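You operate a simulated robot arm through the tools that you are given. There is no shell and no other tool.

The job below is to be done with a simulated robot arm. You get a single attempt, and the scene is never put back.

JOB
Drop the weight twice on the sample from the card's height.
Fine: bring the lifting carriage down to PARK after each drop, then pull the anvil slide out.

Only the result counts: the job must be done as asked and must still hold three seconds after the hand-in. Knocking over, shifting, dropping, spilling or breaking anything else fails it.

ROBOT AND FRAMES
A 7-joint arm with a two-finger parallel gripper, fixed in place. Base frame: the origin is on the floor under the middle of its stand, x ahead of it, y to its left, z up; the work surface is at about z = 800. Readings come in mm, degrees, newtons and seconds.
With the tool pointing down near the work surface it reaches from about 100 to 660 mm from the base axis. Its first joint turns from -66.0 to 66.0 degrees. Payload 1.57 kg.
The tool frame sits at the grasp point between the pads (the TCP): z along the fingers, y along the line on which they close. The tips reach 30 mm beyond it. Largest opening 80 mm; finger width 17, thickness 12; the body of the gripper, 40 by 82 mm, starts 80 mm behind the TCP.
Orientation is that of the tool frame in the base frame, as a unit quaternion [w, x, y, z]. With the fingers straight down and closing along the base's y, the tool's x points along the base's -x, its y along +y and its z along -z.

CONTROLS
- The arm moves only by the tool send_rows. Its argument "moves" is a list of rows, each an object of numbers (a shift or turn left out is 0, a gripper value left out holds the last): "tx", "ty", "tz": the shift along the tool's x, y, z in units of 30 mm (1.0 is 30 mm); "wx", "wy", "wz": the turn, a rotation vector about the tool's x, y, z in units of 4 degrees (1.0 is 4 degrees); "fingers": the gripper command, from -1 (shut) to 1 (fully open), values between in proportion. In form: [{"tx": .., "ty": .., "tz": .., "wx": .., "wy": .., "wz": .., "fingers": ..}, ...]. A call has 1 to 20 rows; each row shifts and turns the commanded pose from where the row before left it, along the tool's axes as they then stand. A call with a number of a shift or a turn outside -1 to 1 is refused whole. A row lasts 0.2 s, in which the tool goes at most 50 mm and 8.6 degrees; a call with a longer step from one row to the next is refused whole, and so is a gripper value outside its range. A pose out of reach is approached as far as the arm can. The call stops where the force on the tool passes 60 N (or 10 N more than at its start, if that is more) or the arm is blocked; 0.2 s more then pass. Each finger travels about 72 mm/s and halts on what it meets, pressing with about 26 N; the grip force reading is that of the motor and also rises with nothing between the fingers. The clock runs only during rows and for 0.2 s after the last one: add rows that do not move to give the fingers time. It gives the time, the measured TCP pose, the force on the tool (base axes), the opening and the grip force at its end, in the units of the frame above (readings bear some noise), with the torque about the TCP (base axes, N m) and any sound that the robot's microphone picked up, and new pictures: "pictures" is both (left out), scene, wrist or none.
- Cameras (640 x 400 px; columns grow to the right, rows downward): "scene" is fixed at [73.6, 455.5, 1416.7]; the picture's right is [-0.53, -0.85, 0.00], its down [-0.55, 0.34, -0.77] and it looks along [0.65, -0.41, -0.64] (base axes); focal length 214 px, centre (320, 200). "wrist" rides on the gripper at [72, -7, -122] in the tool frame; the picture's right is [0.09, 1.00, 0.00], its down [-0.84, 0.08, -0.54] and it looks along [-0.54, 0.05, 0.84] (tool axes); focal length 238 px, centre (320, 200). There is no depth. A picture from a camera that has moved, and an enlarged one, comes with that camera's place and axes in the base frame and with its lens.
- enlarge(camera, box): a new picture of the part [left, top, right, bottom] of that camera's present view, enlarged. It takes no simulated time.
- sign_off(): hands the job in; it is judged then, once.

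Places have to be worked out from the pictures, the camera data and where the tool is seen. Open the gripper and draw the arm clear of the work before you hand the job in, unless the task says otherwise.

The tools are called after "Emit:" as name(argument=value, ...) on one line, values as JSON. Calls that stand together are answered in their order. send_rows: Moves the arm, as the interface text tells. Its arguments: {"type":"object","properties":{"moves":{"type":"array"},"pictures":{"type":"string","enum":["both","scene","wrist","none"]}},"required":["moves"]} The other tools are called the same way: enlarge (camera, box) takes an enlarged picture of a part of a camera's view; sign_off () hands the job in.

At the start:

```text
time: 0.0
tcp_pos: [307.1, 80.7, 1298.8]
ee_rot: [0.0, -0.001, 1.0, -0.001]
ft_force: [-0.4, 0.1, 0.1]
torque: [-0.01, -0.03, 0.01]
width: 79.9
grasp_force: 0.1
```

scene: 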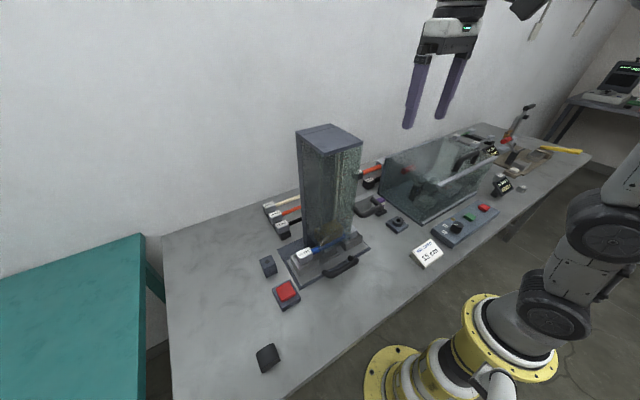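
wrist: 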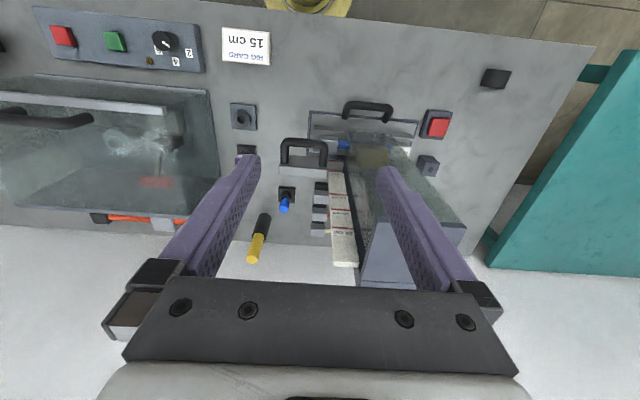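

The scene shows a drop-weight tower with a carriage, a card reading "15 cm", some buttons and a knob panel. I'll enlarge several parts to understand the rig before moving.

Emit:
enlarge(camera="scene", box=[240, 110, 400, 310])

Emit:
enlarge(camera="scene", box=[360, 180, 520, 280])

Emit:
enlarge(camera="wrist", box=[220, 80, 480, 290])

Emit:
enlarge(camera="wrist", box=[20, 0, 280, 150])

Emit:
enlarge(camera="scene", box=[440, 110, 600, 210])

```text
2.00 times, centred on (320, 210) of scene
camera zoom: at [73.6, 455.5, 1416.7], right [-0.53, -0.85, 0.0], down [-0.55, 0.34, -0.77], along [0.65, -0.41, -0.64], focal length 429 px, centre (320, 180)
```

zoom: 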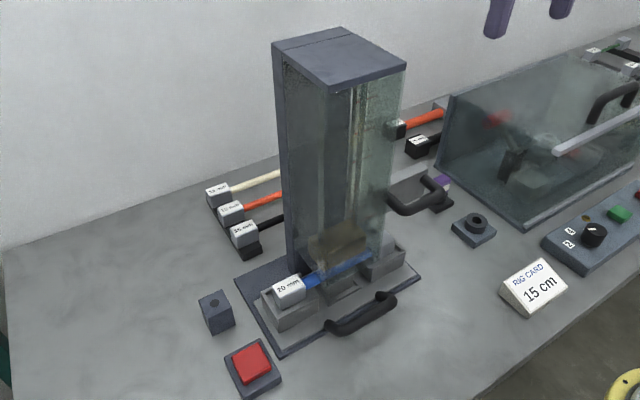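

```text
4.00 times, centred on (440, 230) of scene
camera zoom: at [73.6, 455.5, 1416.7], right [-0.53, -0.85, 0.0], down [-0.55, 0.34, -0.77], along [0.65, -0.41, -0.64], focal length 858 px, centre (-160, 80)
```

zoom: 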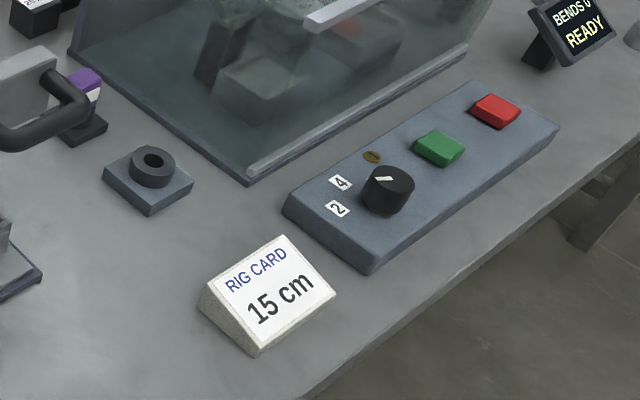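

```text
1.90 times, centred on (350, 185) of wrist
camera zoom: at [235.7, 74.6, 1420.3], right [-0.09, 1.0, 0.0], down [0.84, 0.08, 0.54], along [0.54, 0.05, -0.84], focal length 454 px, centre (263, 229)
```

zoom: 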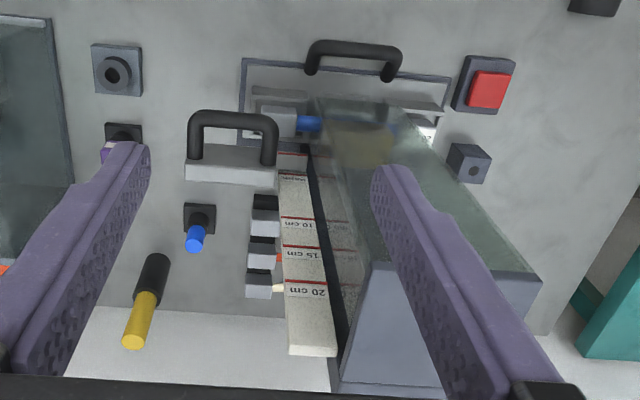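

```text
2.46 times, centred on (150, 75) of wrist
camera zoom: at [235.7, 74.6, 1420.3], right [-0.09, 1.0, 0.0], down [0.84, 0.08, 0.54], along [0.54, 0.05, -0.84], focal length 587 px, centre (738, 508)
```

zoom: 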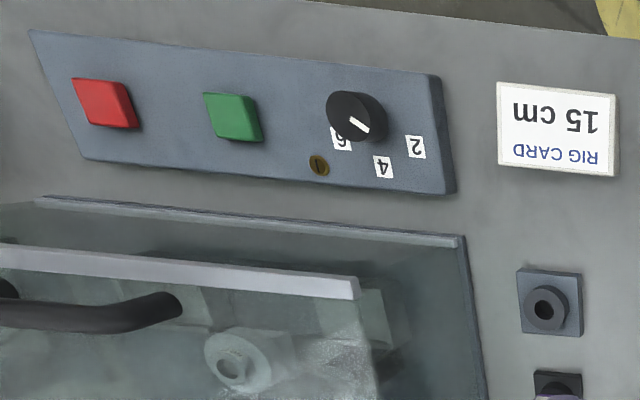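

```text
4.00 times, centred on (520, 160) of scene
camera zoom: at [73.6, 455.5, 1416.7], right [-0.53, -0.85, 0.0], down [-0.55, 0.34, -0.77], along [0.65, -0.41, -0.64], focal length 858 px, centre (-480, 360)
```

zoom: 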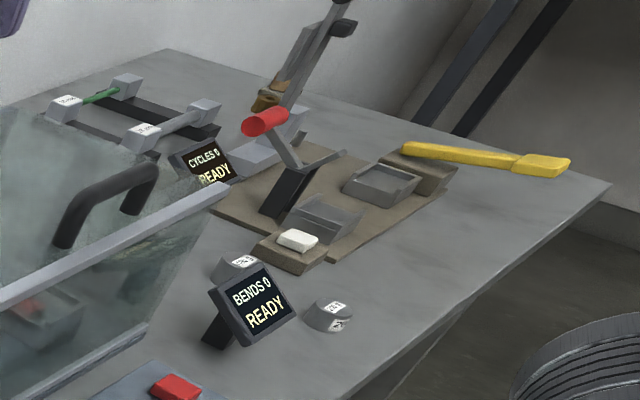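

The tower rig has a scale (PARK/10/15/20 cm) on its right-hand side with a handled carriage beside it, a red button on the left and the anvil slide handle at the front. The card reads 15 cm. I'll move to a spot that shows the scale side better: lower, to the right, and yawed towards the tower.

Emit:
send_rows(moves=[{"tx": 0.4, "ty": -0.5, "tz": 0.8, "wz": -1}, {"tx": 0.4, "ty": -0.5, "tz": 0.8, "wz": -1}, {"tx": 0.4, "ty": -0.5, "tz": 0.8, "wz": -1}, {"tx": 0.4, "ty": -0.5, "tz": 0.8, "wz": -1}, {"tz": 0.6, "wz": -1}, {"tz": 0.6, "wz": -1}, {"wz": -1}, {"wz": -1}, {}])

```text
time: 2.0
tcp_pos: [264.2, 17.7, 1166.4]
ee_rot: [0.0, -0.277, 0.961, 0.001]
ft_force: [0.6, -0.3, -0.9]
torque: [-0.02, 0.06, -0.01]
width: 79.9
grasp_force: 0.0
camera wrist: at [208.9, -27.3, 1289.3], right [-0.61, 0.8, 0.0], down [0.67, 0.51, 0.54], along [0.43, 0.33, -0.84], focal length 238 px, centre (320, 200)
```

scene: 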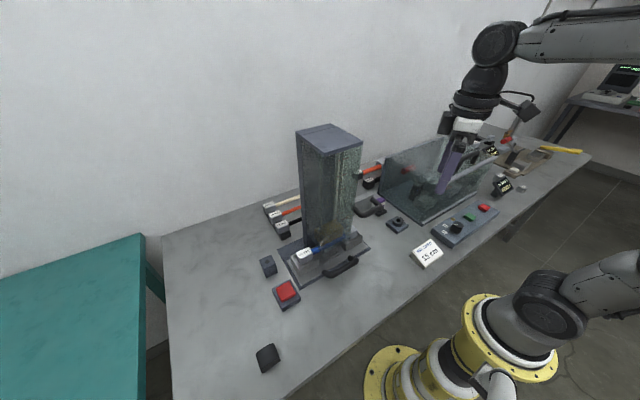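
wrist: 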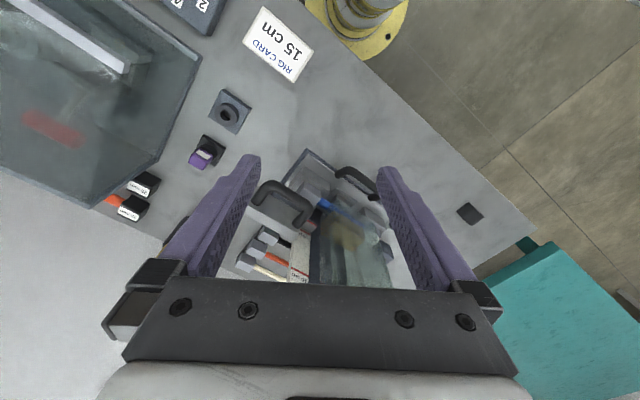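

The view is still steep; I'll tilt the hand so the camera looks more horizontally at the scale side of the tower.

Emit:
send_rows(moves=[{"wy": -1}, {"wy": -1}, {"wy": -1}, {"wy": -1}, {"wy": -1}, {"wy": -1}, {"wy": -1}, {}])

```text
time: 3.8
tcp_pos: [265.5, 17.8, 1165.0]
ee_rot: [0.233, -0.267, 0.933, 0.067]
ft_force: [0.1, 0.1, -0.1]
torque: [0.0, -0.02, -0.01]
width: 79.8
grasp_force: 0.1
camera wrist: at [167.3, -52.8, 1239.9], right [-0.6, 0.8, -0.04], down [0.37, 0.32, 0.87], along [0.71, 0.5, -0.49], focal length 238 px, centre (320, 200)
```

scene: 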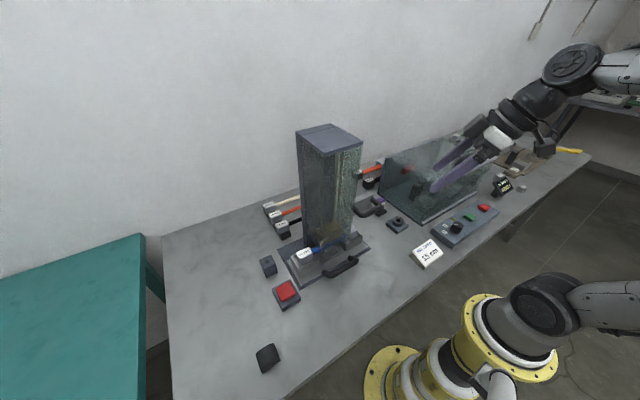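
wrist: 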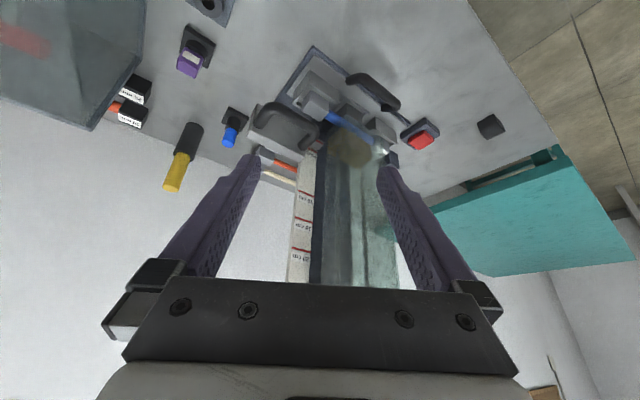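

Emit:
enlarge(camera="wrist", box=[230, 40, 450, 290])

Emit:
enlarge(camera="wrist", box=[250, 120, 340, 210])

Emit:
enlarge(camera="scene", box=[250, 220, 410, 320])

Emit:
enlarge(camera="scene", box=[280, 120, 400, 230])

```text
1.60 times, centred on (340, 165) of wrist
camera zoom: at [167.3, -52.8, 1239.9], right [-0.6, 0.8, -0.04], down [0.37, 0.32, 0.87], along [0.71, 0.5, -0.49], focal length 381 px, centre (288, 256)
```

zoom: 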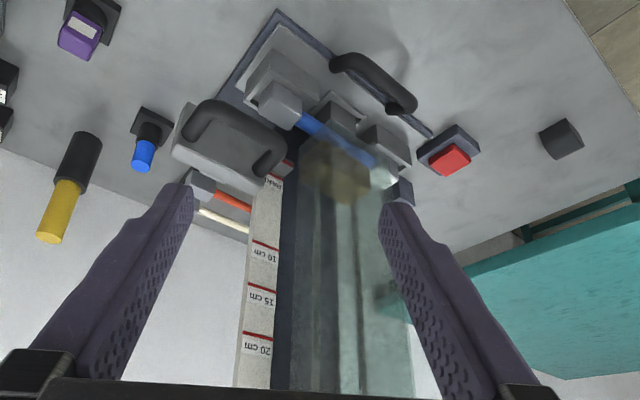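

```text
4.44 times, centred on (295, 165) of wrist
camera zoom: at [167.3, -52.8, 1239.9], right [-0.6, 0.8, -0.04], down [0.37, 0.32, 0.87], along [0.71, 0.5, -0.49], focal length 1059 px, centre (431, 356)
```

zoom: 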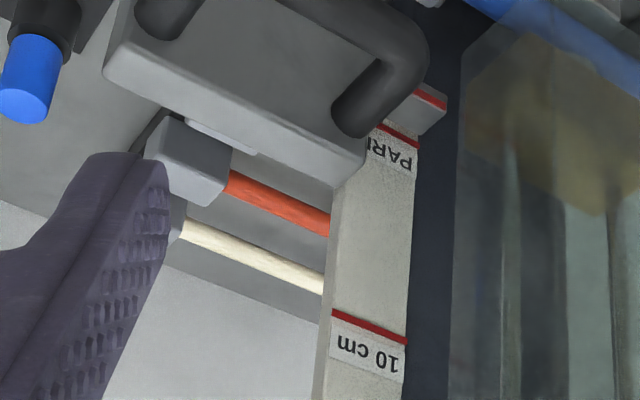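

```text
4.00 times, centred on (330, 270) of scene
camera zoom: at [73.6, 455.5, 1416.7], right [-0.53, -0.85, 0.0], down [-0.55, 0.34, -0.77], along [0.65, -0.41, -0.64], focal length 858 px, centre (280, -80)
```

zoom: 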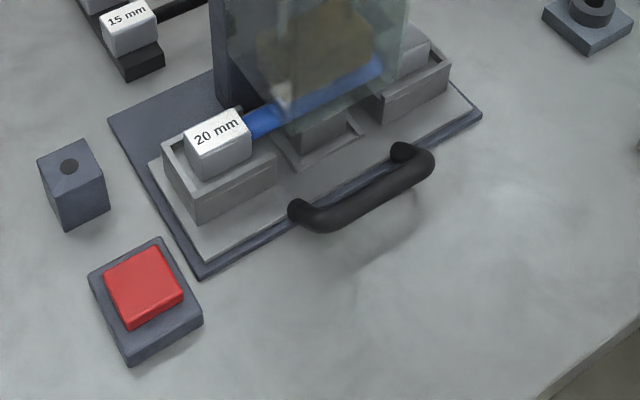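

```text
3.64 times, centred on (340, 175) of scene
camera zoom: at [73.6, 455.5, 1416.7], right [-0.53, -0.85, 0.0], down [-0.55, 0.34, -0.77], along [0.65, -0.41, -0.64], focal length 780 px, centre (247, 291)
```

zoom: 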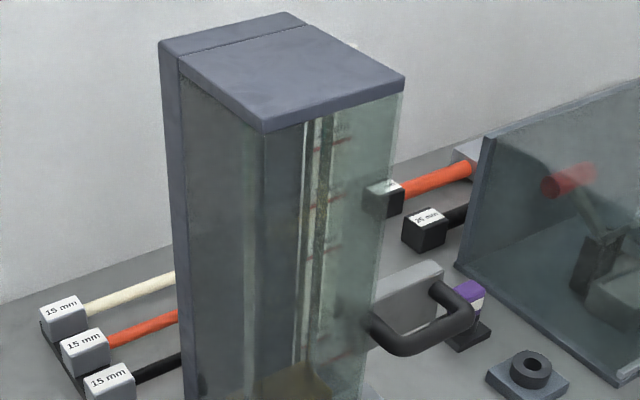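

The pointer on the carriage appears to sit at PARK, and the scale lines are 10/15/20 cm above it (estimated PARK z≈928, 15 cm z≈1078); the handle bar runs along y at about (408, 45, 950). I'll turn the hand to yaw 90° (camera looking towards +y at the scale) and come closer above the carriage.

Emit:
send_rows(moves=[{"wy": 1}, {"wy": 1}, {"wy": 1}, {"wy": 1}, {"wy": 1}, {"wy": 1}, {"wy": 1}, {"wz": -1}, {"wz": -1}, {"wz": -1}, {"wz": -1}, {"wz": -1}, {"wz": -1}, {"wz": -1}, {"wz": -1}, {"wz": -1}, {"wz": -1}, {"wz": -1}, {"wz": -1}, {"wz": -1}], pictures="none")

Emit:
send_rows(moves=[{"wz": -1}, {"wz": -0.5}, {"ty": -0.95, "tz": 0.7}, {"ty": -0.95, "tz": 0.7}, {"ty": -0.95, "tz": 0.7}, {"ty": -0.95, "tz": 0.7}, {}])

```text
time: 8.0
tcp_pos: [266.1, 16.7, 1166.1]
ee_rot: [0.0, -0.67, 0.743, -0.001]
ft_force: [0.0, 0.0, 0.2]
torque: [-0.04, 0.0, -0.03]
width: 79.9
grasp_force: 0.0
```

```text
time: 9.6
tcp_pos: [378.4, 17.2, 1077.8]
ee_rot: [0.001, 0.708, -0.707, 0.0]
ft_force: [0.0, -0.3, -1.0]
torque: [0.02, 0.01, 0.01]
width: 80.2
grasp_force: 0.0
camera wrist: at [384.8, -54.4, 1200.9], right [-1.0, -0.09, 0.0], down [-0.08, 0.84, 0.54], along [-0.05, 0.54, -0.84], focal length 238 px, centre (320, 200)
```

scene: 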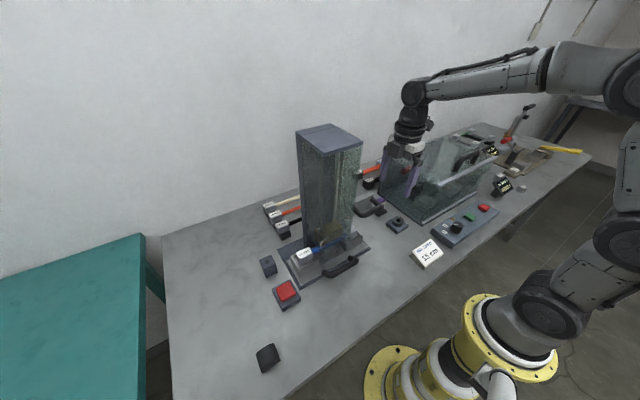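
wrist: 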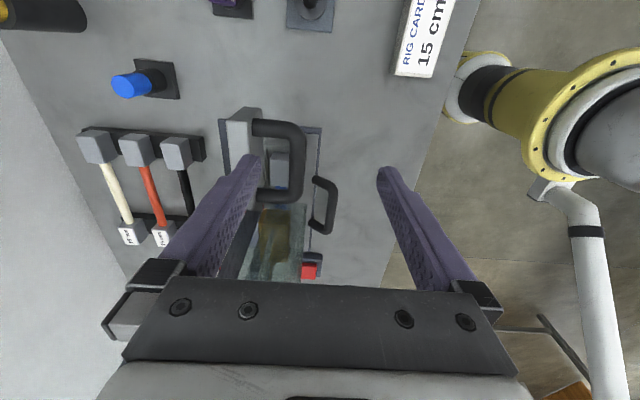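

Emit:
enlarge(camera="wrist", box=[180, 90, 380, 290])

Emit:
enlarge(camera="scene", box=[330, 120, 450, 230])

```text
2.00 times, centred on (280, 190) of wrist
camera zoom: at [384.8, -54.4, 1200.9], right [-1.0, -0.09, 0.0], down [-0.08, 0.84, 0.54], along [-0.05, 0.54, -0.84], focal length 477 px, centre (400, 220)
```

zoom: 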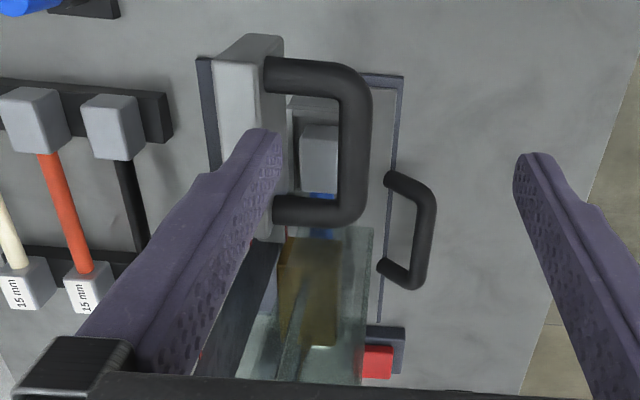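

```text
3.64 times, centred on (390, 175) of scene
camera zoom: at [73.6, 455.5, 1416.7], right [-0.53, -0.85, 0.0], down [-0.55, 0.34, -0.77], along [0.65, -0.41, -0.64], focal length 780 px, centre (66, 291)
```

zoom: 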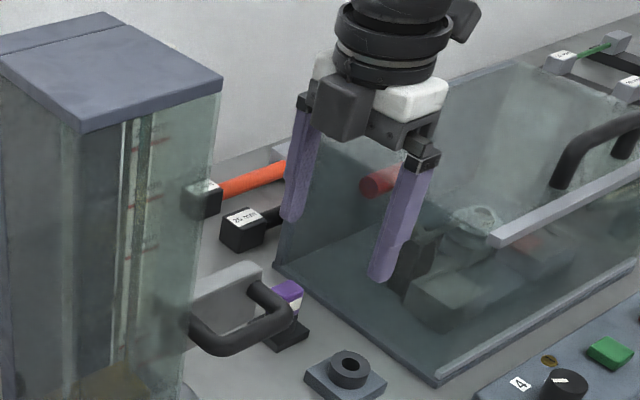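

The handle bar measures about 15 mm thick, centred near (400, 57, 958), with the plate face at x≈447. I'll set the fingers to about 40 mm open and hover above the bar to check alignment.

Emit:
send_rows(moves=[{"tx": -0.45, "ty": -0.24, "tz": 0.5, "fingers": 0.0}, {"tx": -0.45, "ty": -0.24, "tz": 0.5}, {"tx": -0.43, "ty": -0.24, "tz": 0.5}, {"tz": 0.5}, {}, {}])

```text
time: 11.0
tcp_pos: [398.9, 57.0, 1021.9]
ee_rot: [0.0, 0.708, -0.707, 0.001]
ft_force: [0.3, 0.2, 0.2]
torque: [0.0, 0.02, -0.02]
width: 40.0
grasp_force: 0.1
camera wrist: at [407.1, -15.2, 1143.7], right [-1.0, -0.09, 0.0], down [-0.08, 0.84, 0.54], along [-0.05, 0.54, -0.84], focal length 238 px, centre (320, 200)
```

scene: 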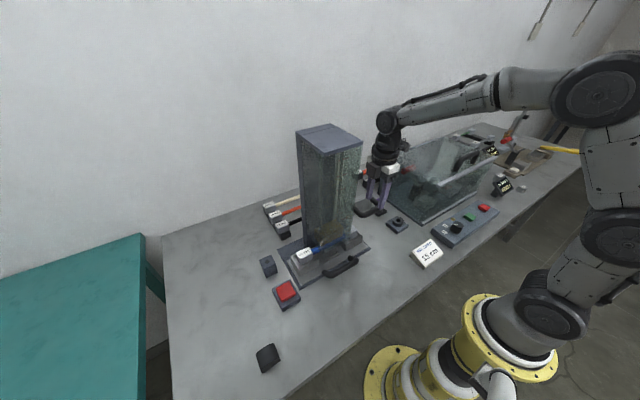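
wrist: 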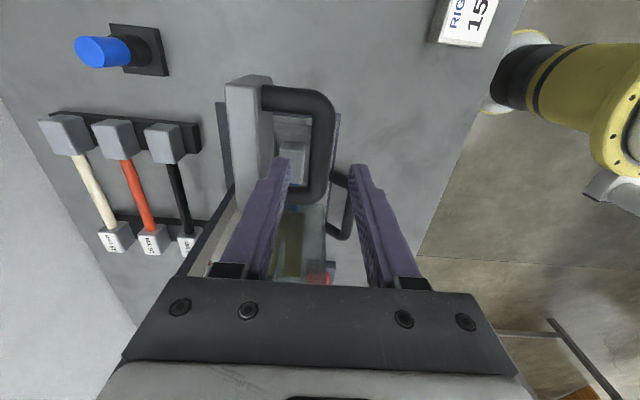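

Emit:
enlarge(camera="wrist", box=[200, 60, 400, 290])

Emit:
enlarge(camera="scene", box=[340, 130, 440, 230])

```text
1.74 times, centred on (300, 175) of wrist
camera zoom: at [407.1, -15.2, 1143.7], right [-1.0, -0.09, 0.0], down [-0.08, 0.84, 0.54], along [-0.05, 0.54, -0.84], focal length 414 px, centre (355, 244)
```

zoom: 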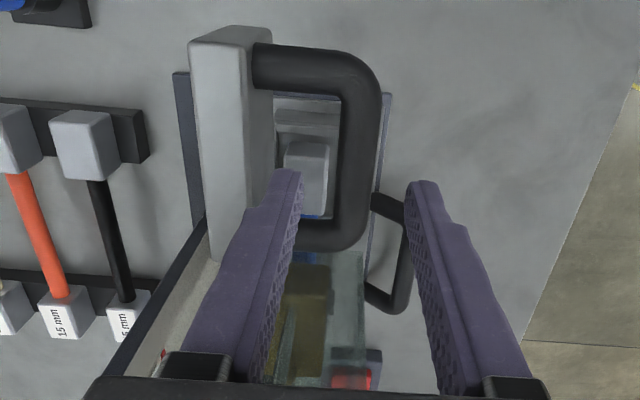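

```text
4.00 times, centred on (390, 180) of scene
camera zoom: at [73.6, 455.5, 1416.7], right [-0.53, -0.85, 0.0], down [-0.55, 0.34, -0.77], along [0.65, -0.41, -0.64], focal length 858 px, centre (40, 280)
```

zoom: 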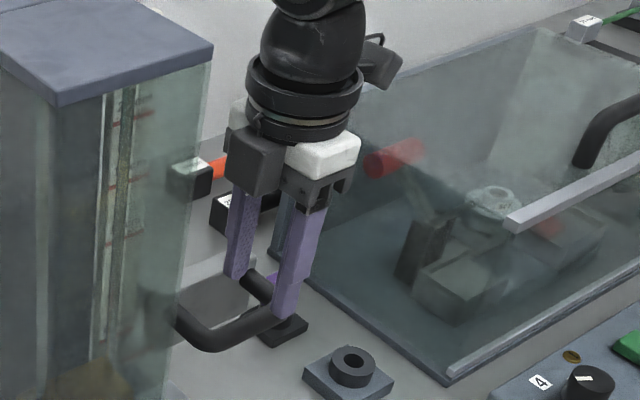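

The bar centre is at x≈398.5, y≈57, so the fingers straddle it and the inner finger fits inside the U (plate at x≈446). I'll lower about 63 mm to the bar's height with the fingers still open.

Emit:
send_rows(moves=[{"tz": 0.5}, {"tz": 0.5}, {"tz": 0.5}, {"tz": 0.35}, {"tz": 0.25}, {}])

```text
time: 12.4
tcp_pos: [400.5, 58.7, 958.1]
ee_rot: [0.0, 0.707, -0.707, -0.001]
ft_force: [0.4, -0.5, 0.2]
torque: [0.01, 0.01, -0.04]
width: 40.2
grasp_force: 0.0
camera wrist: at [409.0, -14.1, 1080.7], right [-1.0, -0.09, 0.0], down [-0.08, 0.84, 0.54], along [-0.05, 0.54, -0.84], focal length 238 px, centre (320, 200)
```

scene: 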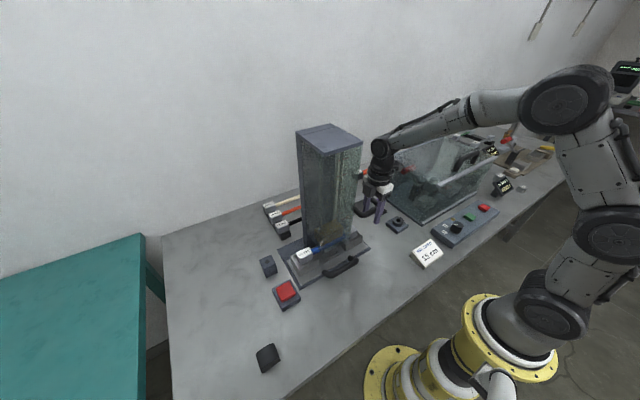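
wrist: 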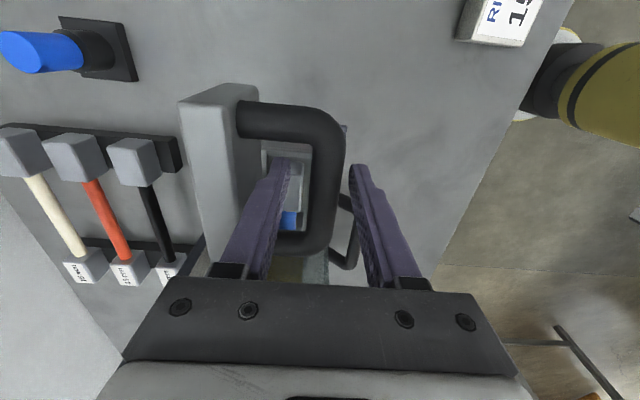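

Emit:
enlarge(camera="wrist", box=[170, 70, 400, 290])

Emit:
enlarge(camera="scene", box=[340, 150, 420, 230])

```text
1.82 times, centred on (285, 180) of wrist
camera zoom: at [409.0, -14.1, 1080.7], right [-1.0, -0.09, 0.0], down [-0.08, 0.84, 0.54], along [-0.05, 0.54, -0.84], focal length 433 px, centre (384, 236)
```

zoom: 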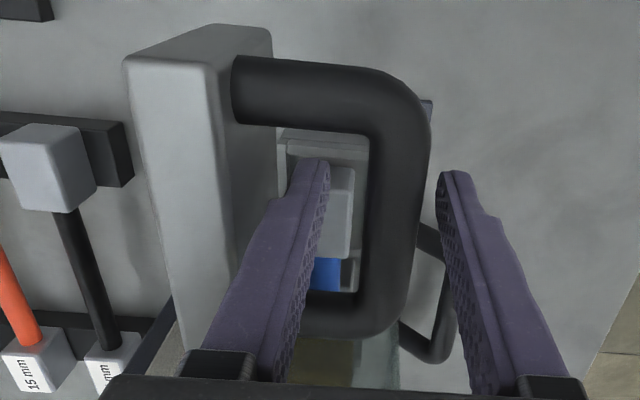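

```text
5.00 times, centred on (380, 190) of scene
camera zoom: at [73.6, 455.5, 1416.7], right [-0.53, -0.85, 0.0], down [-0.55, 0.34, -0.77], along [0.65, -0.41, -0.64], focal length 1072 px, centre (20, 250)
```

zoom: 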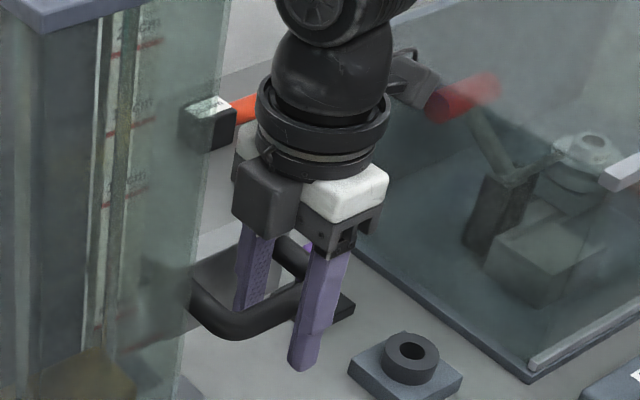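

Both fingers straddle the bar. I'll close the grip on it and check the readings.

Emit:
send_rows(moves=[{"fingers": -1}, {}, {}], pictures="wrist")

```text
time: 13.2
tcp_pos: [398.5, 59.2, 957.5]
ee_rot: [0.001, 0.708, -0.706, -0.001]
ft_force: [-14.2, -0.5, 4.5]
torque: [0.3, 0.05, 0.58]
width: 18.1
grasp_force: 32.5
camera wrist: at [408.0, -14.1, 1080.5], right [-1.0, -0.09, 0.0], down [-0.08, 0.84, 0.54], along [-0.05, 0.54, -0.84], focal length 238 px, centre (320, 200)
```

wrist: 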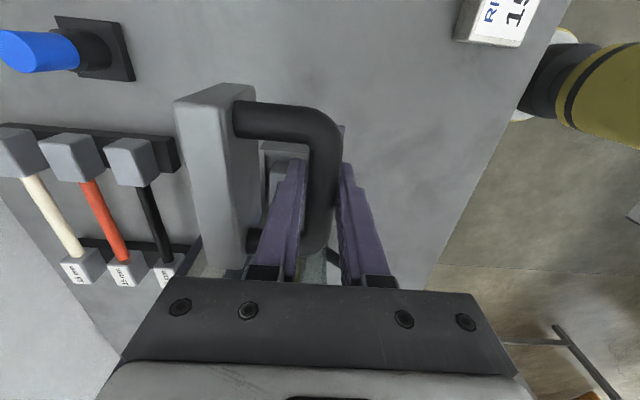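

Gripped at 18 mm with a side load of −14 N in x, so I'm about 2 mm off centre. I'll ease −x by about 2.5 mm and then lift a few millimetres to feel the carriage.

Emit:
send_rows(moves=[{"ty": 0.08}, {}], pictures="none")

Emit:
send_rows(moves=[{"tz": -0.1}, {"tz": -0.1}, {}], pictures="both")

```text
time: 13.8
tcp_pos: [400.6, 59.0, 958.0]
ee_rot: [-0.001, 0.707, -0.707, 0.001]
ft_force: [0.3, 6.6, -6.9]
torque: [-0.78, 0.0, 0.64]
width: 18.0
grasp_force: 32.4
```

```text
time: 14.6
tcp_pos: [399.4, 58.7, 963.9]
ee_rot: [0.001, -0.707, 0.707, 0.0]
ft_force: [8.5, 6.1, -9.9]
torque: [0.19, 0.02, 0.58]
width: 18.0
grasp_force: 32.4
camera wrist: at [407.1, -14.3, 1086.7], right [-1.0, -0.09, 0.0], down [-0.08, 0.84, 0.54], along [-0.05, 0.54, -0.84], focal length 238 px, centre (320, 200)
```

scene: 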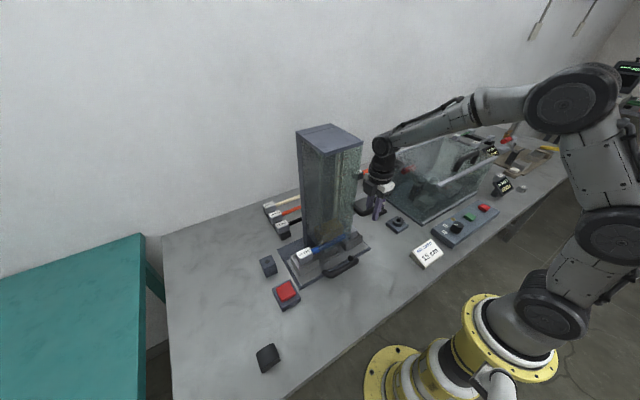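
wrist: 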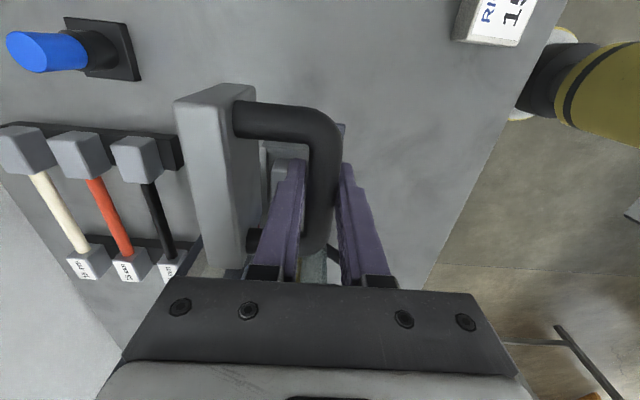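

The carriage follows with about 10 N of load and the grip isn't slipping. I'll continue lifting slowly by about 130 mm, watching force.

Emit:
send_rows(moves=[{"tz": -0.2}, {"tz": -0.4}, {"tz": -0.4}, {"tz": -0.4}, {"tz": -0.4}, {"tz": -0.4}, {"tz": -0.4}, {"tz": -0.4}, {"tz": -0.4}, {"tz": -0.4}, {"tz": -0.4}, {"tz": -0.2}, {}])

```text
time: 17.4
tcp_pos: [400.2, 58.4, 1095.3]
ee_rot: [0.003, -0.707, 0.707, -0.001]
ft_force: [18.2, 20.7, -9.0]
torque: [0.0, 0.07, 0.61]
width: 18.0
grasp_force: 32.7
camera wrist: at [406.8, -15.0, 1218.5], right [-1.0, -0.09, 0.0], down [-0.08, 0.84, 0.54], along [-0.05, 0.54, -0.84], focal length 238 px, centre (320, 200)
```

scene: 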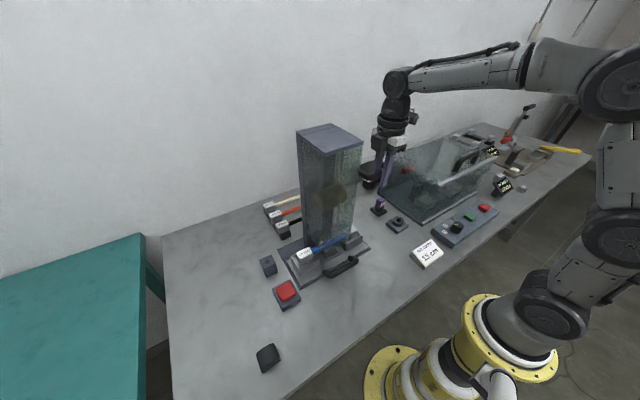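
wrist: 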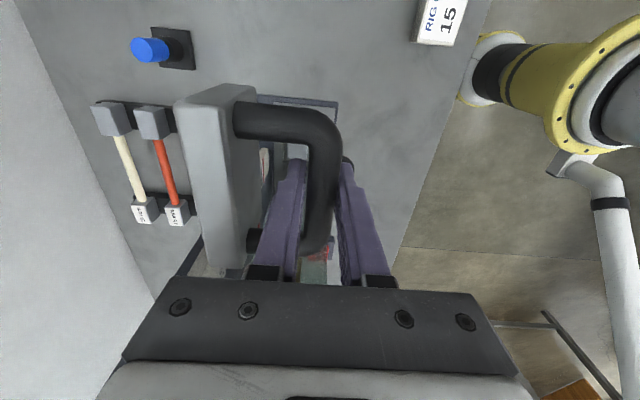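

Emit:
enlarge(camera="scene", box=[295, 120, 405, 230])

Emit:
enlarge(camera="scene", box=[330, 140, 380, 190])

Emit:
enlarge(camera="wrist", box=[170, 130, 370, 290])

```text
3.64 times, centred on (350, 175) of scene
camera zoom: at [74.2, 456.2, 1416.4], right [-0.53, -0.85, 0.0], down [-0.55, 0.34, -0.77], along [0.65, -0.41, -0.64], focal length 780 px, centre (211, 291)
```

zoom: 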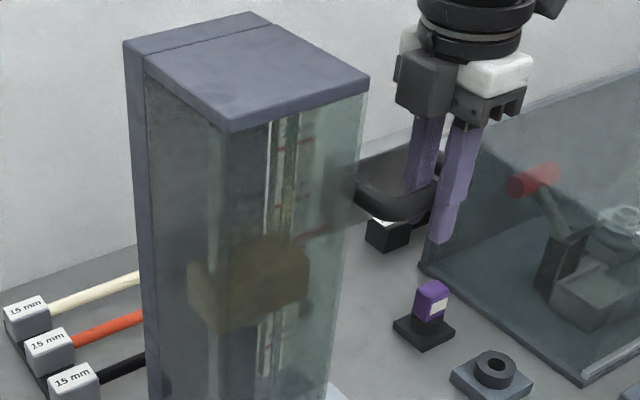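

```text
8.00 times, centred on (355, 165) of scene
camera zoom: at [74.2, 456.2, 1416.4], right [-0.53, -0.85, 0.0], down [-0.55, 0.34, -0.77], along [0.65, -0.41, -0.64], focal length 1716 px, centre (40, 480)
```

zoom: 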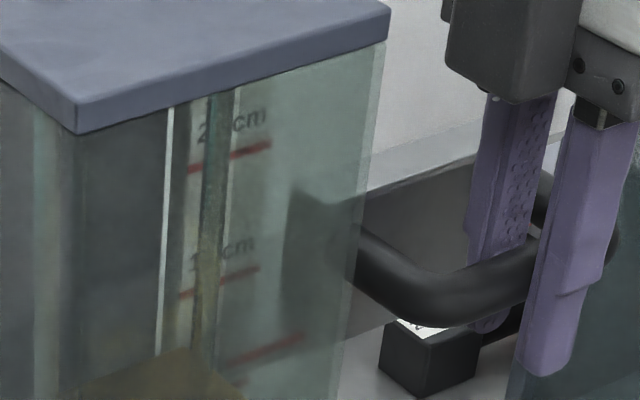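

```text
2.50 times, centred on (270, 210) of wrist
camera zoom: at [406.8, -15.0, 1218.5], right [-1.0, -0.09, 0.0], down [-0.08, 0.84, 0.54], along [-0.05, 0.54, -0.84], focal length 596 px, centre (445, 175)
```

zoom: 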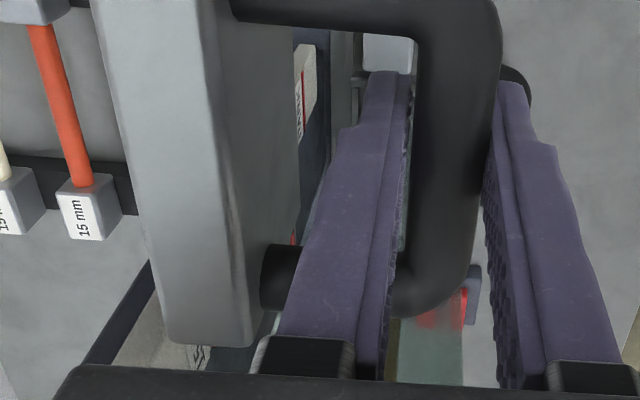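

The weight is visible rising inside the tower and the pointer's red line is approaching the 15 cm mark; lift so far is 137.5 mm. I'll go the remaining ~12.5 mm and ease the side loads slightly.

Emit:
send_rows(moves=[{"tz": -0.2, "tx": -0.03, "ty": -0.03}, {"tz": -0.2, "tx": -0.03, "ty": -0.03}, {}, {}])

Emit:
enlarge(camera="scene", box=[330, 140, 380, 190])

```text
time: 18.4
tcp_pos: [399.8, 56.5, 1109.6]
ee_rot: [0.002, 0.707, -0.707, 0.0]
ft_force: [4.3, -2.6, -9.1]
torque: [0.51, 0.06, 0.51]
width: 17.7
grasp_force: 32.6
camera wrist: at [407.6, -14.6, 1231.9], right [-1.0, -0.09, 0.0], down [-0.08, 0.84, 0.54], along [-0.05, 0.54, -0.84], focal length 238 px, centre (320, 200)
```

scene: 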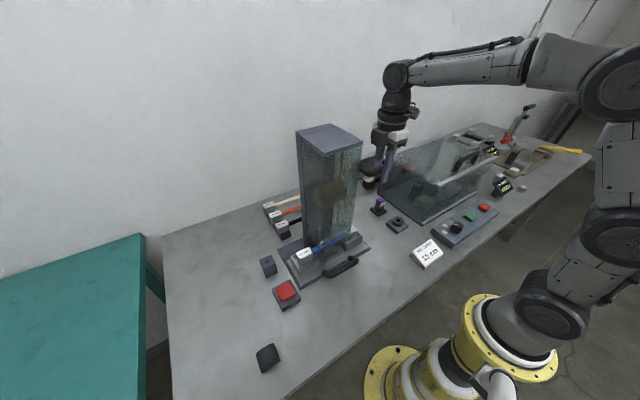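
wrist: 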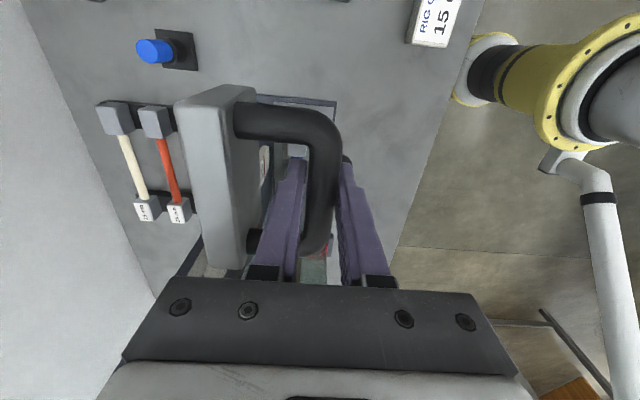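

```text
8.00 times, centred on (355, 165) of scene
camera zoom: at [73.8, 455.4, 1416.7], right [-0.53, -0.85, 0.0], down [-0.55, 0.34, -0.77], along [0.65, -0.41, -0.64], focal length 1716 px, centre (40, 480)
```

zoom: 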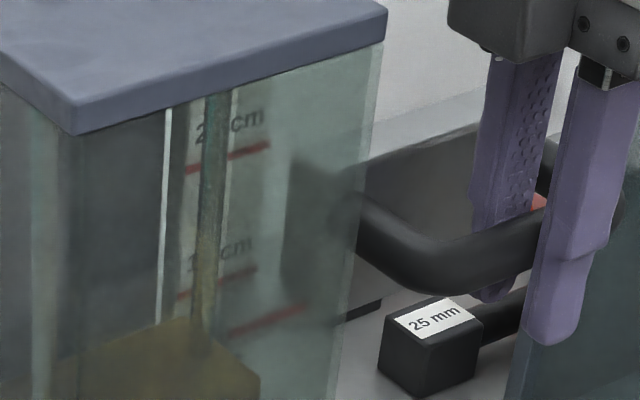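

Lift is now about 151.8 mm by the TCP, with a steady −9 N load. I'll come down about 2 mm and read the vertical force to learn whether the carriage holds itself by friction.

Emit:
send_rows(moves=[{"tz": 0.06}, {}, {}], pictures="none")

```text
time: 19.2
tcp_pos: [400.3, 56.7, 1108.3]
ee_rot: [0.0, 0.707, -0.707, 0.003]
ft_force: [1.7, -13.9, 0.7]
torque: [-0.49, -0.2, 0.53]
width: 18.0
grasp_force: 32.7
```

The vertical load dropped to about zero after the small lowering, so the carriage holds itself by friction; lift reads 150.5 mm. I'll open the fingers to 40 mm and check that it stays.

Emit:
send_rows(moves=[{"fingers": -0.4}, {"fingers": 0.0}, {}, {}])

Emit:
enlarge(camera="scene", box=[330, 140, 380, 190])

```text
time: 20.2
tcp_pos: [400.3, 59.2, 1107.7]
ee_rot: [0.0, 0.707, -0.707, 0.0]
ft_force: [0.0, -0.1, -0.6]
torque: [0.02, 0.0, 0.0]
width: 40.2
grasp_force: 0.1
camera wrist: at [407.2, -13.4, 1230.0], right [-1.0, -0.09, 0.0], down [-0.08, 0.84, 0.54], along [-0.05, 0.54, -0.84], focal length 238 px, centre (320, 200)
```

scene: 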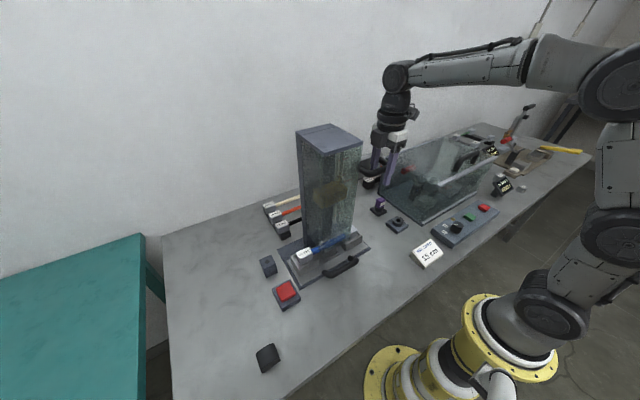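
wrist: 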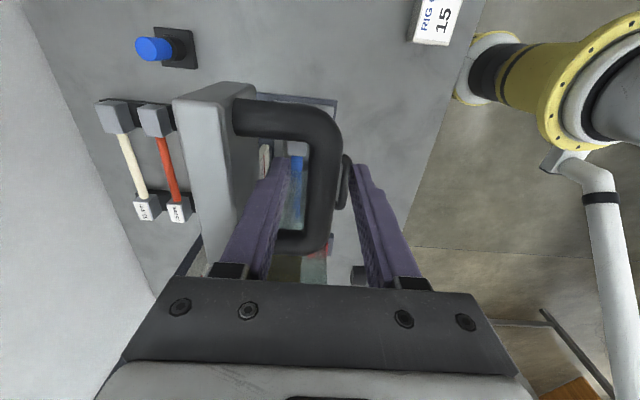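

```text
8.00 times, centred on (355, 165) of scene
camera zoom: at [73.6, 455.5, 1416.7], right [-0.53, -0.85, 0.0], down [-0.55, 0.34, -0.77], along [0.65, -0.41, -0.64], focal length 1716 px, centre (40, 480)
```

zoom: 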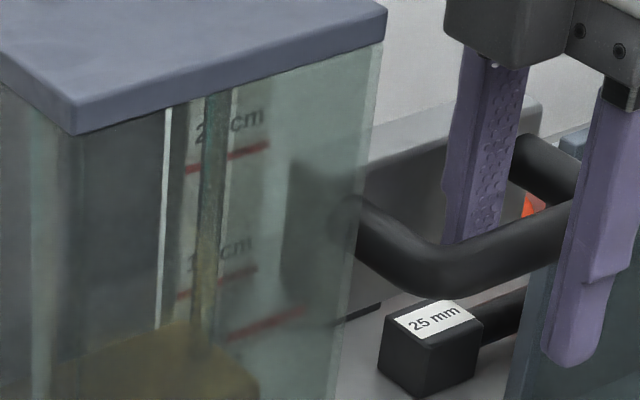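

The carriage stayed up on its own. I'll withdraw upward, back off toward the robot, and set up a level frontal view to verify the pointer against the 15 cm line before pressing anything.

Emit:
send_rows(moves=[{"tz": -0.8}, {"tz": -1}, {"tz": -0.4}, {"ty": 0.93, "tx": -0.48}, {"ty": 0.93, "tx": -0.48}, {"ty": 0.93, "tx": -0.48}, {"ty": 0.93, "tx": -0.48}, {"wz": 1, "tz": 0.5}, {"wz": 1, "tz": 0.5}, {"wz": 1, "tz": 0.5}, {"wz": 1, "tz": 0.5}, {"wz": 1, "tz": 0.5}, {"wz": 1, "tz": 0.5}, {"wz": 1, "tz": 0.5}, {"wz": 1, "tz": 0.5}, {"wz": 1, "tz": 0.5}, {"wz": 1}, {"wz": 1}, {"wz": 1}, {"wz": 1}], pictures="none")

Emit:
send_rows(moves=[{"wz": 1}, {"wz": 1}, {"wz": 1}, {"wz": 1}, {"wz": 1}, {"wz": 1}, {"wz": 1}, {"wz": 1}, {"wz": 1}, {"wz": 0.5}, {}], pictures="scene")

```text
time: 24.4
tcp_pos: [288.9, 116.6, 1039.6]
ee_rot: [0.0, -0.325, 0.946, 0.001]
ft_force: [-0.4, -0.2, 0.3]
torque: [-0.01, 0.02, -0.02]
width: 39.8
grasp_force: 0.1
```

```text
time: 26.8
tcp_pos: [287.6, 117.4, 1037.5]
ee_rot: [0.0, 0.001, 1.0, 0.001]
ft_force: [0.1, 0.4, 0.2]
torque: [-0.01, 0.0, -0.01]
width: 39.9
grasp_force: 0.0
```

scene: 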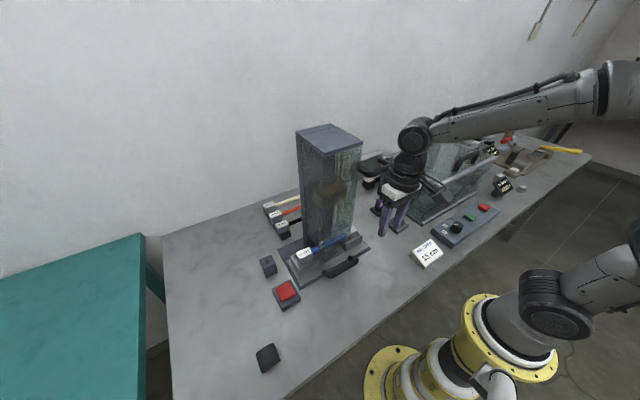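

Now at (288, 117, 1038) with yaw 0 and clear of the rig. I'll tilt the hand about 40° so the camera looks nearly level at the pointer.

Emit:
send_rows(moves=[{"wy": -1}, {"wy": -1}, {"wy": -1}, {"wy": -1}, {"wy": -1}, {"wy": -1}, {"wy": -1}, {"wy": -1}, {"wy": -1}, {"wy": -1}, {}])

```text
time: 29.2
tcp_pos: [289.6, 116.7, 1038.4]
ee_rot: [0.344, 0.0, 0.939, 0.0]
ft_force: [0.7, -0.9, 0.2]
torque: [-0.01, 0.01, -0.01]
width: 39.8
grasp_force: 0.0
camera wrist: at [156.8, 109.9, 1085.2], right [-0.07, 1.0, -0.06], down [0.29, 0.08, 0.95], along [0.95, 0.05, -0.3], focal length 238 px, centre (320, 200)
```

scene: 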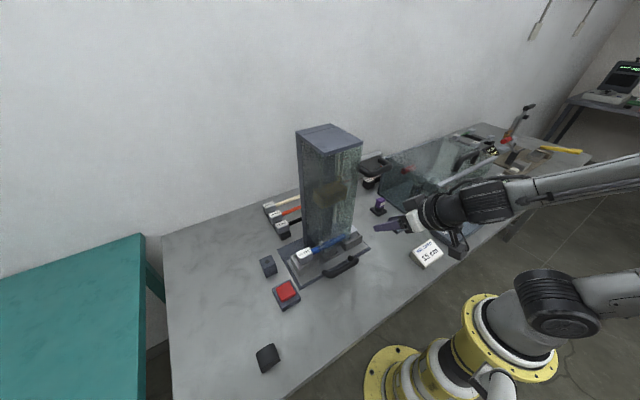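
wrist: 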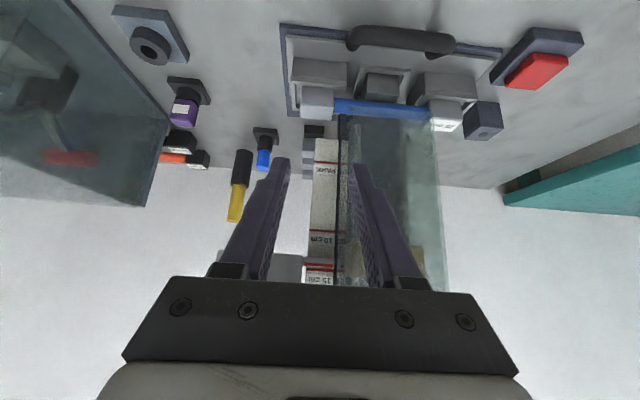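

Emit:
enlarge(camera="wrist", box=[270, 220, 370, 290])

Emit:
enlarge(camera="wrist", box=[290, 140, 350, 190])

Emit:
enlarge(camera="wrist", box=[260, 0, 600, 210])

```text
5.71 times, centred on (320, 255) of wrist
camera zoom: at [156.8, 109.9, 1085.2], right [-0.07, 1.0, -0.06], down [0.29, 0.08, 0.95], along [0.95, 0.05, -0.3], focal length 1362 px, centre (320, -114)
```

zoom: 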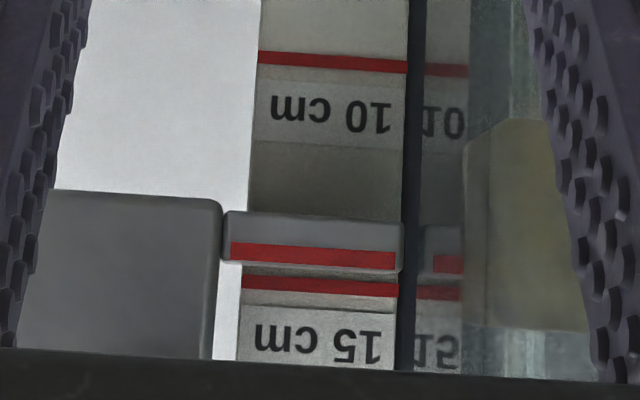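

```text
8.00 times, centred on (320, 165) of wrist
camera zoom: at [156.8, 109.9, 1085.2], right [-0.07, 1.0, -0.06], down [0.29, 0.08, 0.95], along [0.95, 0.05, -0.3], focal length 1907 px, centre (320, 480)
```

zoom: 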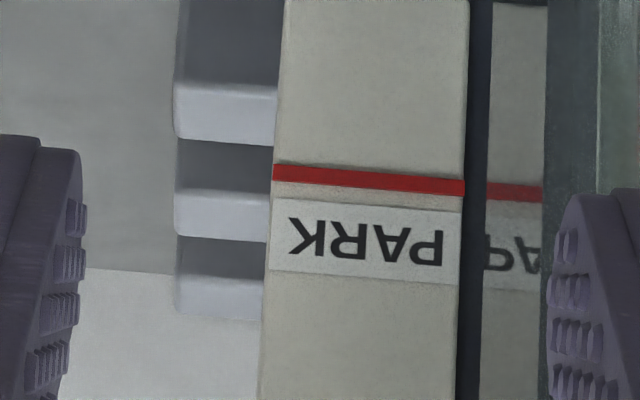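

```text
1.88 times, centred on (430, 105) of wrist
camera zoom: at [156.8, 109.9, 1085.2], right [-0.07, 1.0, -0.06], down [0.29, 0.08, 0.95], along [0.95, 0.05, -0.3], focal length 449 px, centre (113, 379)
```

zoom: 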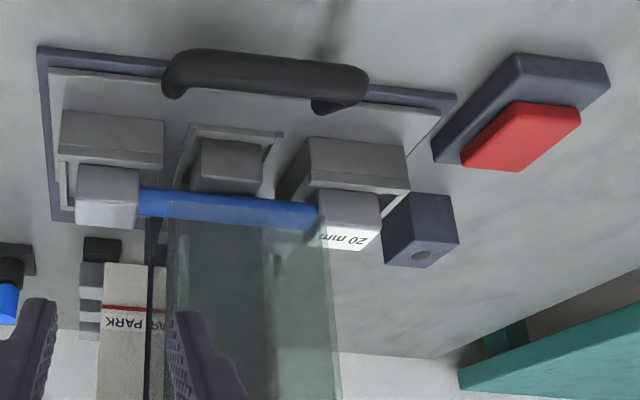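

The level view shows the pointer's red strip slightly below the 15 cm line. I'll zoom in further to measure the offset.

Emit:
enlarge(camera="wrist", box=[296, 250, 348, 285])

Emit:
enlarge(camera="scene", box=[330, 140, 380, 190])

```text
11.43 times, centred on (322, 268) of wrist
camera zoom: at [156.8, 109.9, 1085.2], right [-0.07, 1.0, -0.06], down [0.29, 0.08, 0.95], along [0.95, 0.05, -0.3], focal length 2724 px, centre (297, -571)
```

zoom: 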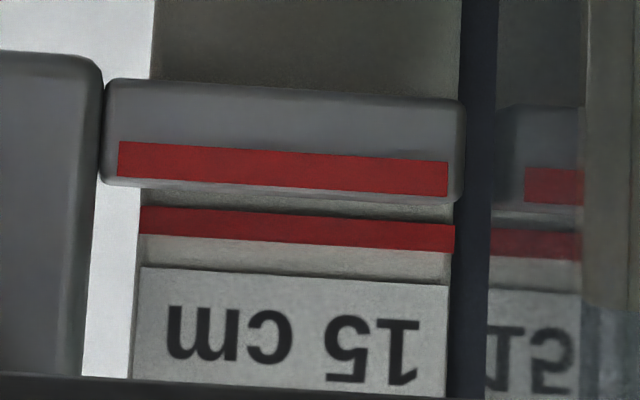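

```text
8.00 times, centred on (355, 165) of scene
camera zoom: at [73.6, 455.5, 1416.7], right [-0.53, -0.85, 0.0], down [-0.55, 0.34, -0.77], along [0.65, -0.41, -0.64], focal length 1716 px, centre (40, 480)
```

zoom: 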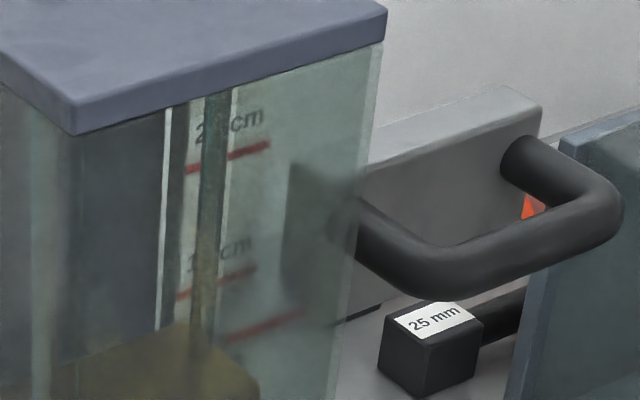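

The strip's centre is about 5 mm below the 15 cm line's centre although the carriage rose 150 mm from its start, so it began a few mm below the PARK line. I'll regrasp the handle and raise the carriage about 2.5–3 mm more so it agrees better with the scale; first I'll bring the hand back upright and turn it.

Emit:
send_rows(moves=[{"wy": 1}, {"wy": 1}, {"wy": 1}, {"wy": 1}, {"wy": 1}, {"wy": 1}, {"wy": 1}, {"wy": 1}, {"wy": 1}, {"wy": 1}, {"wz": -1, "tz": -0.5}, {"wz": -1, "tz": -0.5}, {"wz": -1, "tz": -0.5}, {"wz": -1, "tz": -0.5}, {"wz": -1, "tz": -0.5}, {"wz": -1, "tz": -0.5}, {"wz": -1, "tz": -0.5}, {"wz": -1, "tz": -0.5}, {"wz": -1, "tz": -0.4}, {"wz": -1}], pictures="none")

Emit:
send_rows(moves=[{"wz": -1}, {"wz": -1}, {"wz": -1}, {"wz": -1}, {"wz": -1}, {"wz": -1}, {"wz": -1}, {"wz": -1}, {"wz": -1}, {"wz": -1}, {"wz": -1}, {"wz": -1}, {"wz": -0.5}, {}], pictures="none")

```text
time: 33.4
tcp_pos: [288.9, 117.6, 1170.0]
ee_rot: [0.0, -0.343, 0.939, 0.0]
ft_force: [-0.1, -0.6, -0.2]
torque: [0.02, 0.02, -0.02]
width: 40.0
grasp_force: 0.1
```

```text
time: 36.4
tcp_pos: [292.4, 117.9, 1169.5]
ee_rot: [0.0, 0.707, -0.707, 0.001]
ft_force: [0.0, 0.3, 1.5]
torque: [-0.01, 0.01, -0.02]
width: 40.0
grasp_force: 0.1
```

Upright at yaw 90° again, z≈1170. I'll move back above the handle bar and check alignment before lowering.

Emit:
send_rows(moves=[{"ty": -0.91, "tx": 0.5}, {"ty": -0.91, "tx": 0.5}, {"ty": -0.91, "tx": 0.5}, {"ty": -0.91, "tx": 0.5}, {}], pictures="wrist")

```text
time: 37.6
tcp_pos: [397.4, 57.8, 1171.0]
ee_rot: [0.001, 0.707, -0.707, 0.0]
ft_force: [0.3, 0.4, 0.0]
torque: [0.03, 0.01, -0.01]
width: 39.9
grasp_force: 0.1
camera wrist: at [405.7, -14.5, 1294.1], right [-1.0, -0.09, 0.0], down [-0.08, 0.84, 0.54], along [-0.05, 0.54, -0.84], focal length 238 px, centre (320, 200)
```

wrist: 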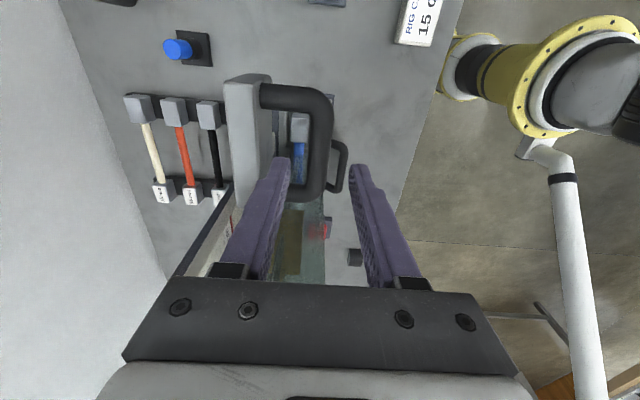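

Aligned over the bar. Lower ~63 mm to the earlier grasp height and read the pose a couple of times.

Emit:
send_rows(moves=[{"tz": 0.5}, {"tz": 0.5}, {"tz": 0.5}, {"tz": 0.35}, {"tz": 0.25}, {}, {}], pictures="wrist")

Emit:
send_rows(moves=[{}], pictures="none")

```text
time: 39.2
tcp_pos: [397.3, 58.0, 1107.4]
ee_rot: [0.0, -0.706, 0.708, 0.0]
ft_force: [0.0, 0.6, -0.4]
torque: [0.01, 0.03, -0.04]
width: 40.0
grasp_force: 0.0
camera wrist: at [404.2, -15.0, 1230.0], right [-1.0, -0.09, 0.0], down [-0.08, 0.84, 0.54], along [-0.05, 0.54, -0.84], focal length 238 px, centre (320, 200)
```

wrist: 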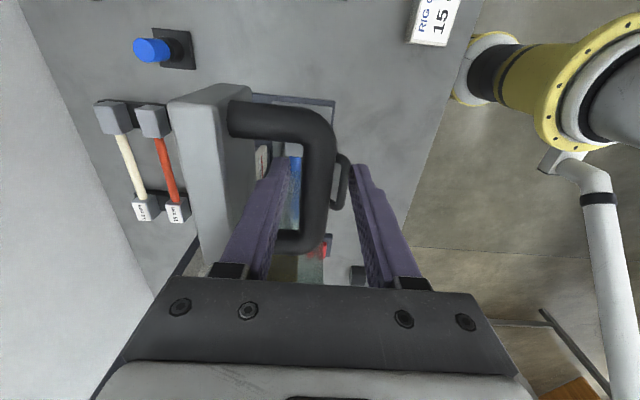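

```text
time: 39.6
tcp_pos: [396.9, 57.1, 1107.2]
ee_rot: [0.0, -0.707, 0.707, 0.0]
ft_force: [0.1, -0.1, 0.7]
torque: [0.02, 0.02, -0.04]
width: 39.9
grasp_force: 0.0
```

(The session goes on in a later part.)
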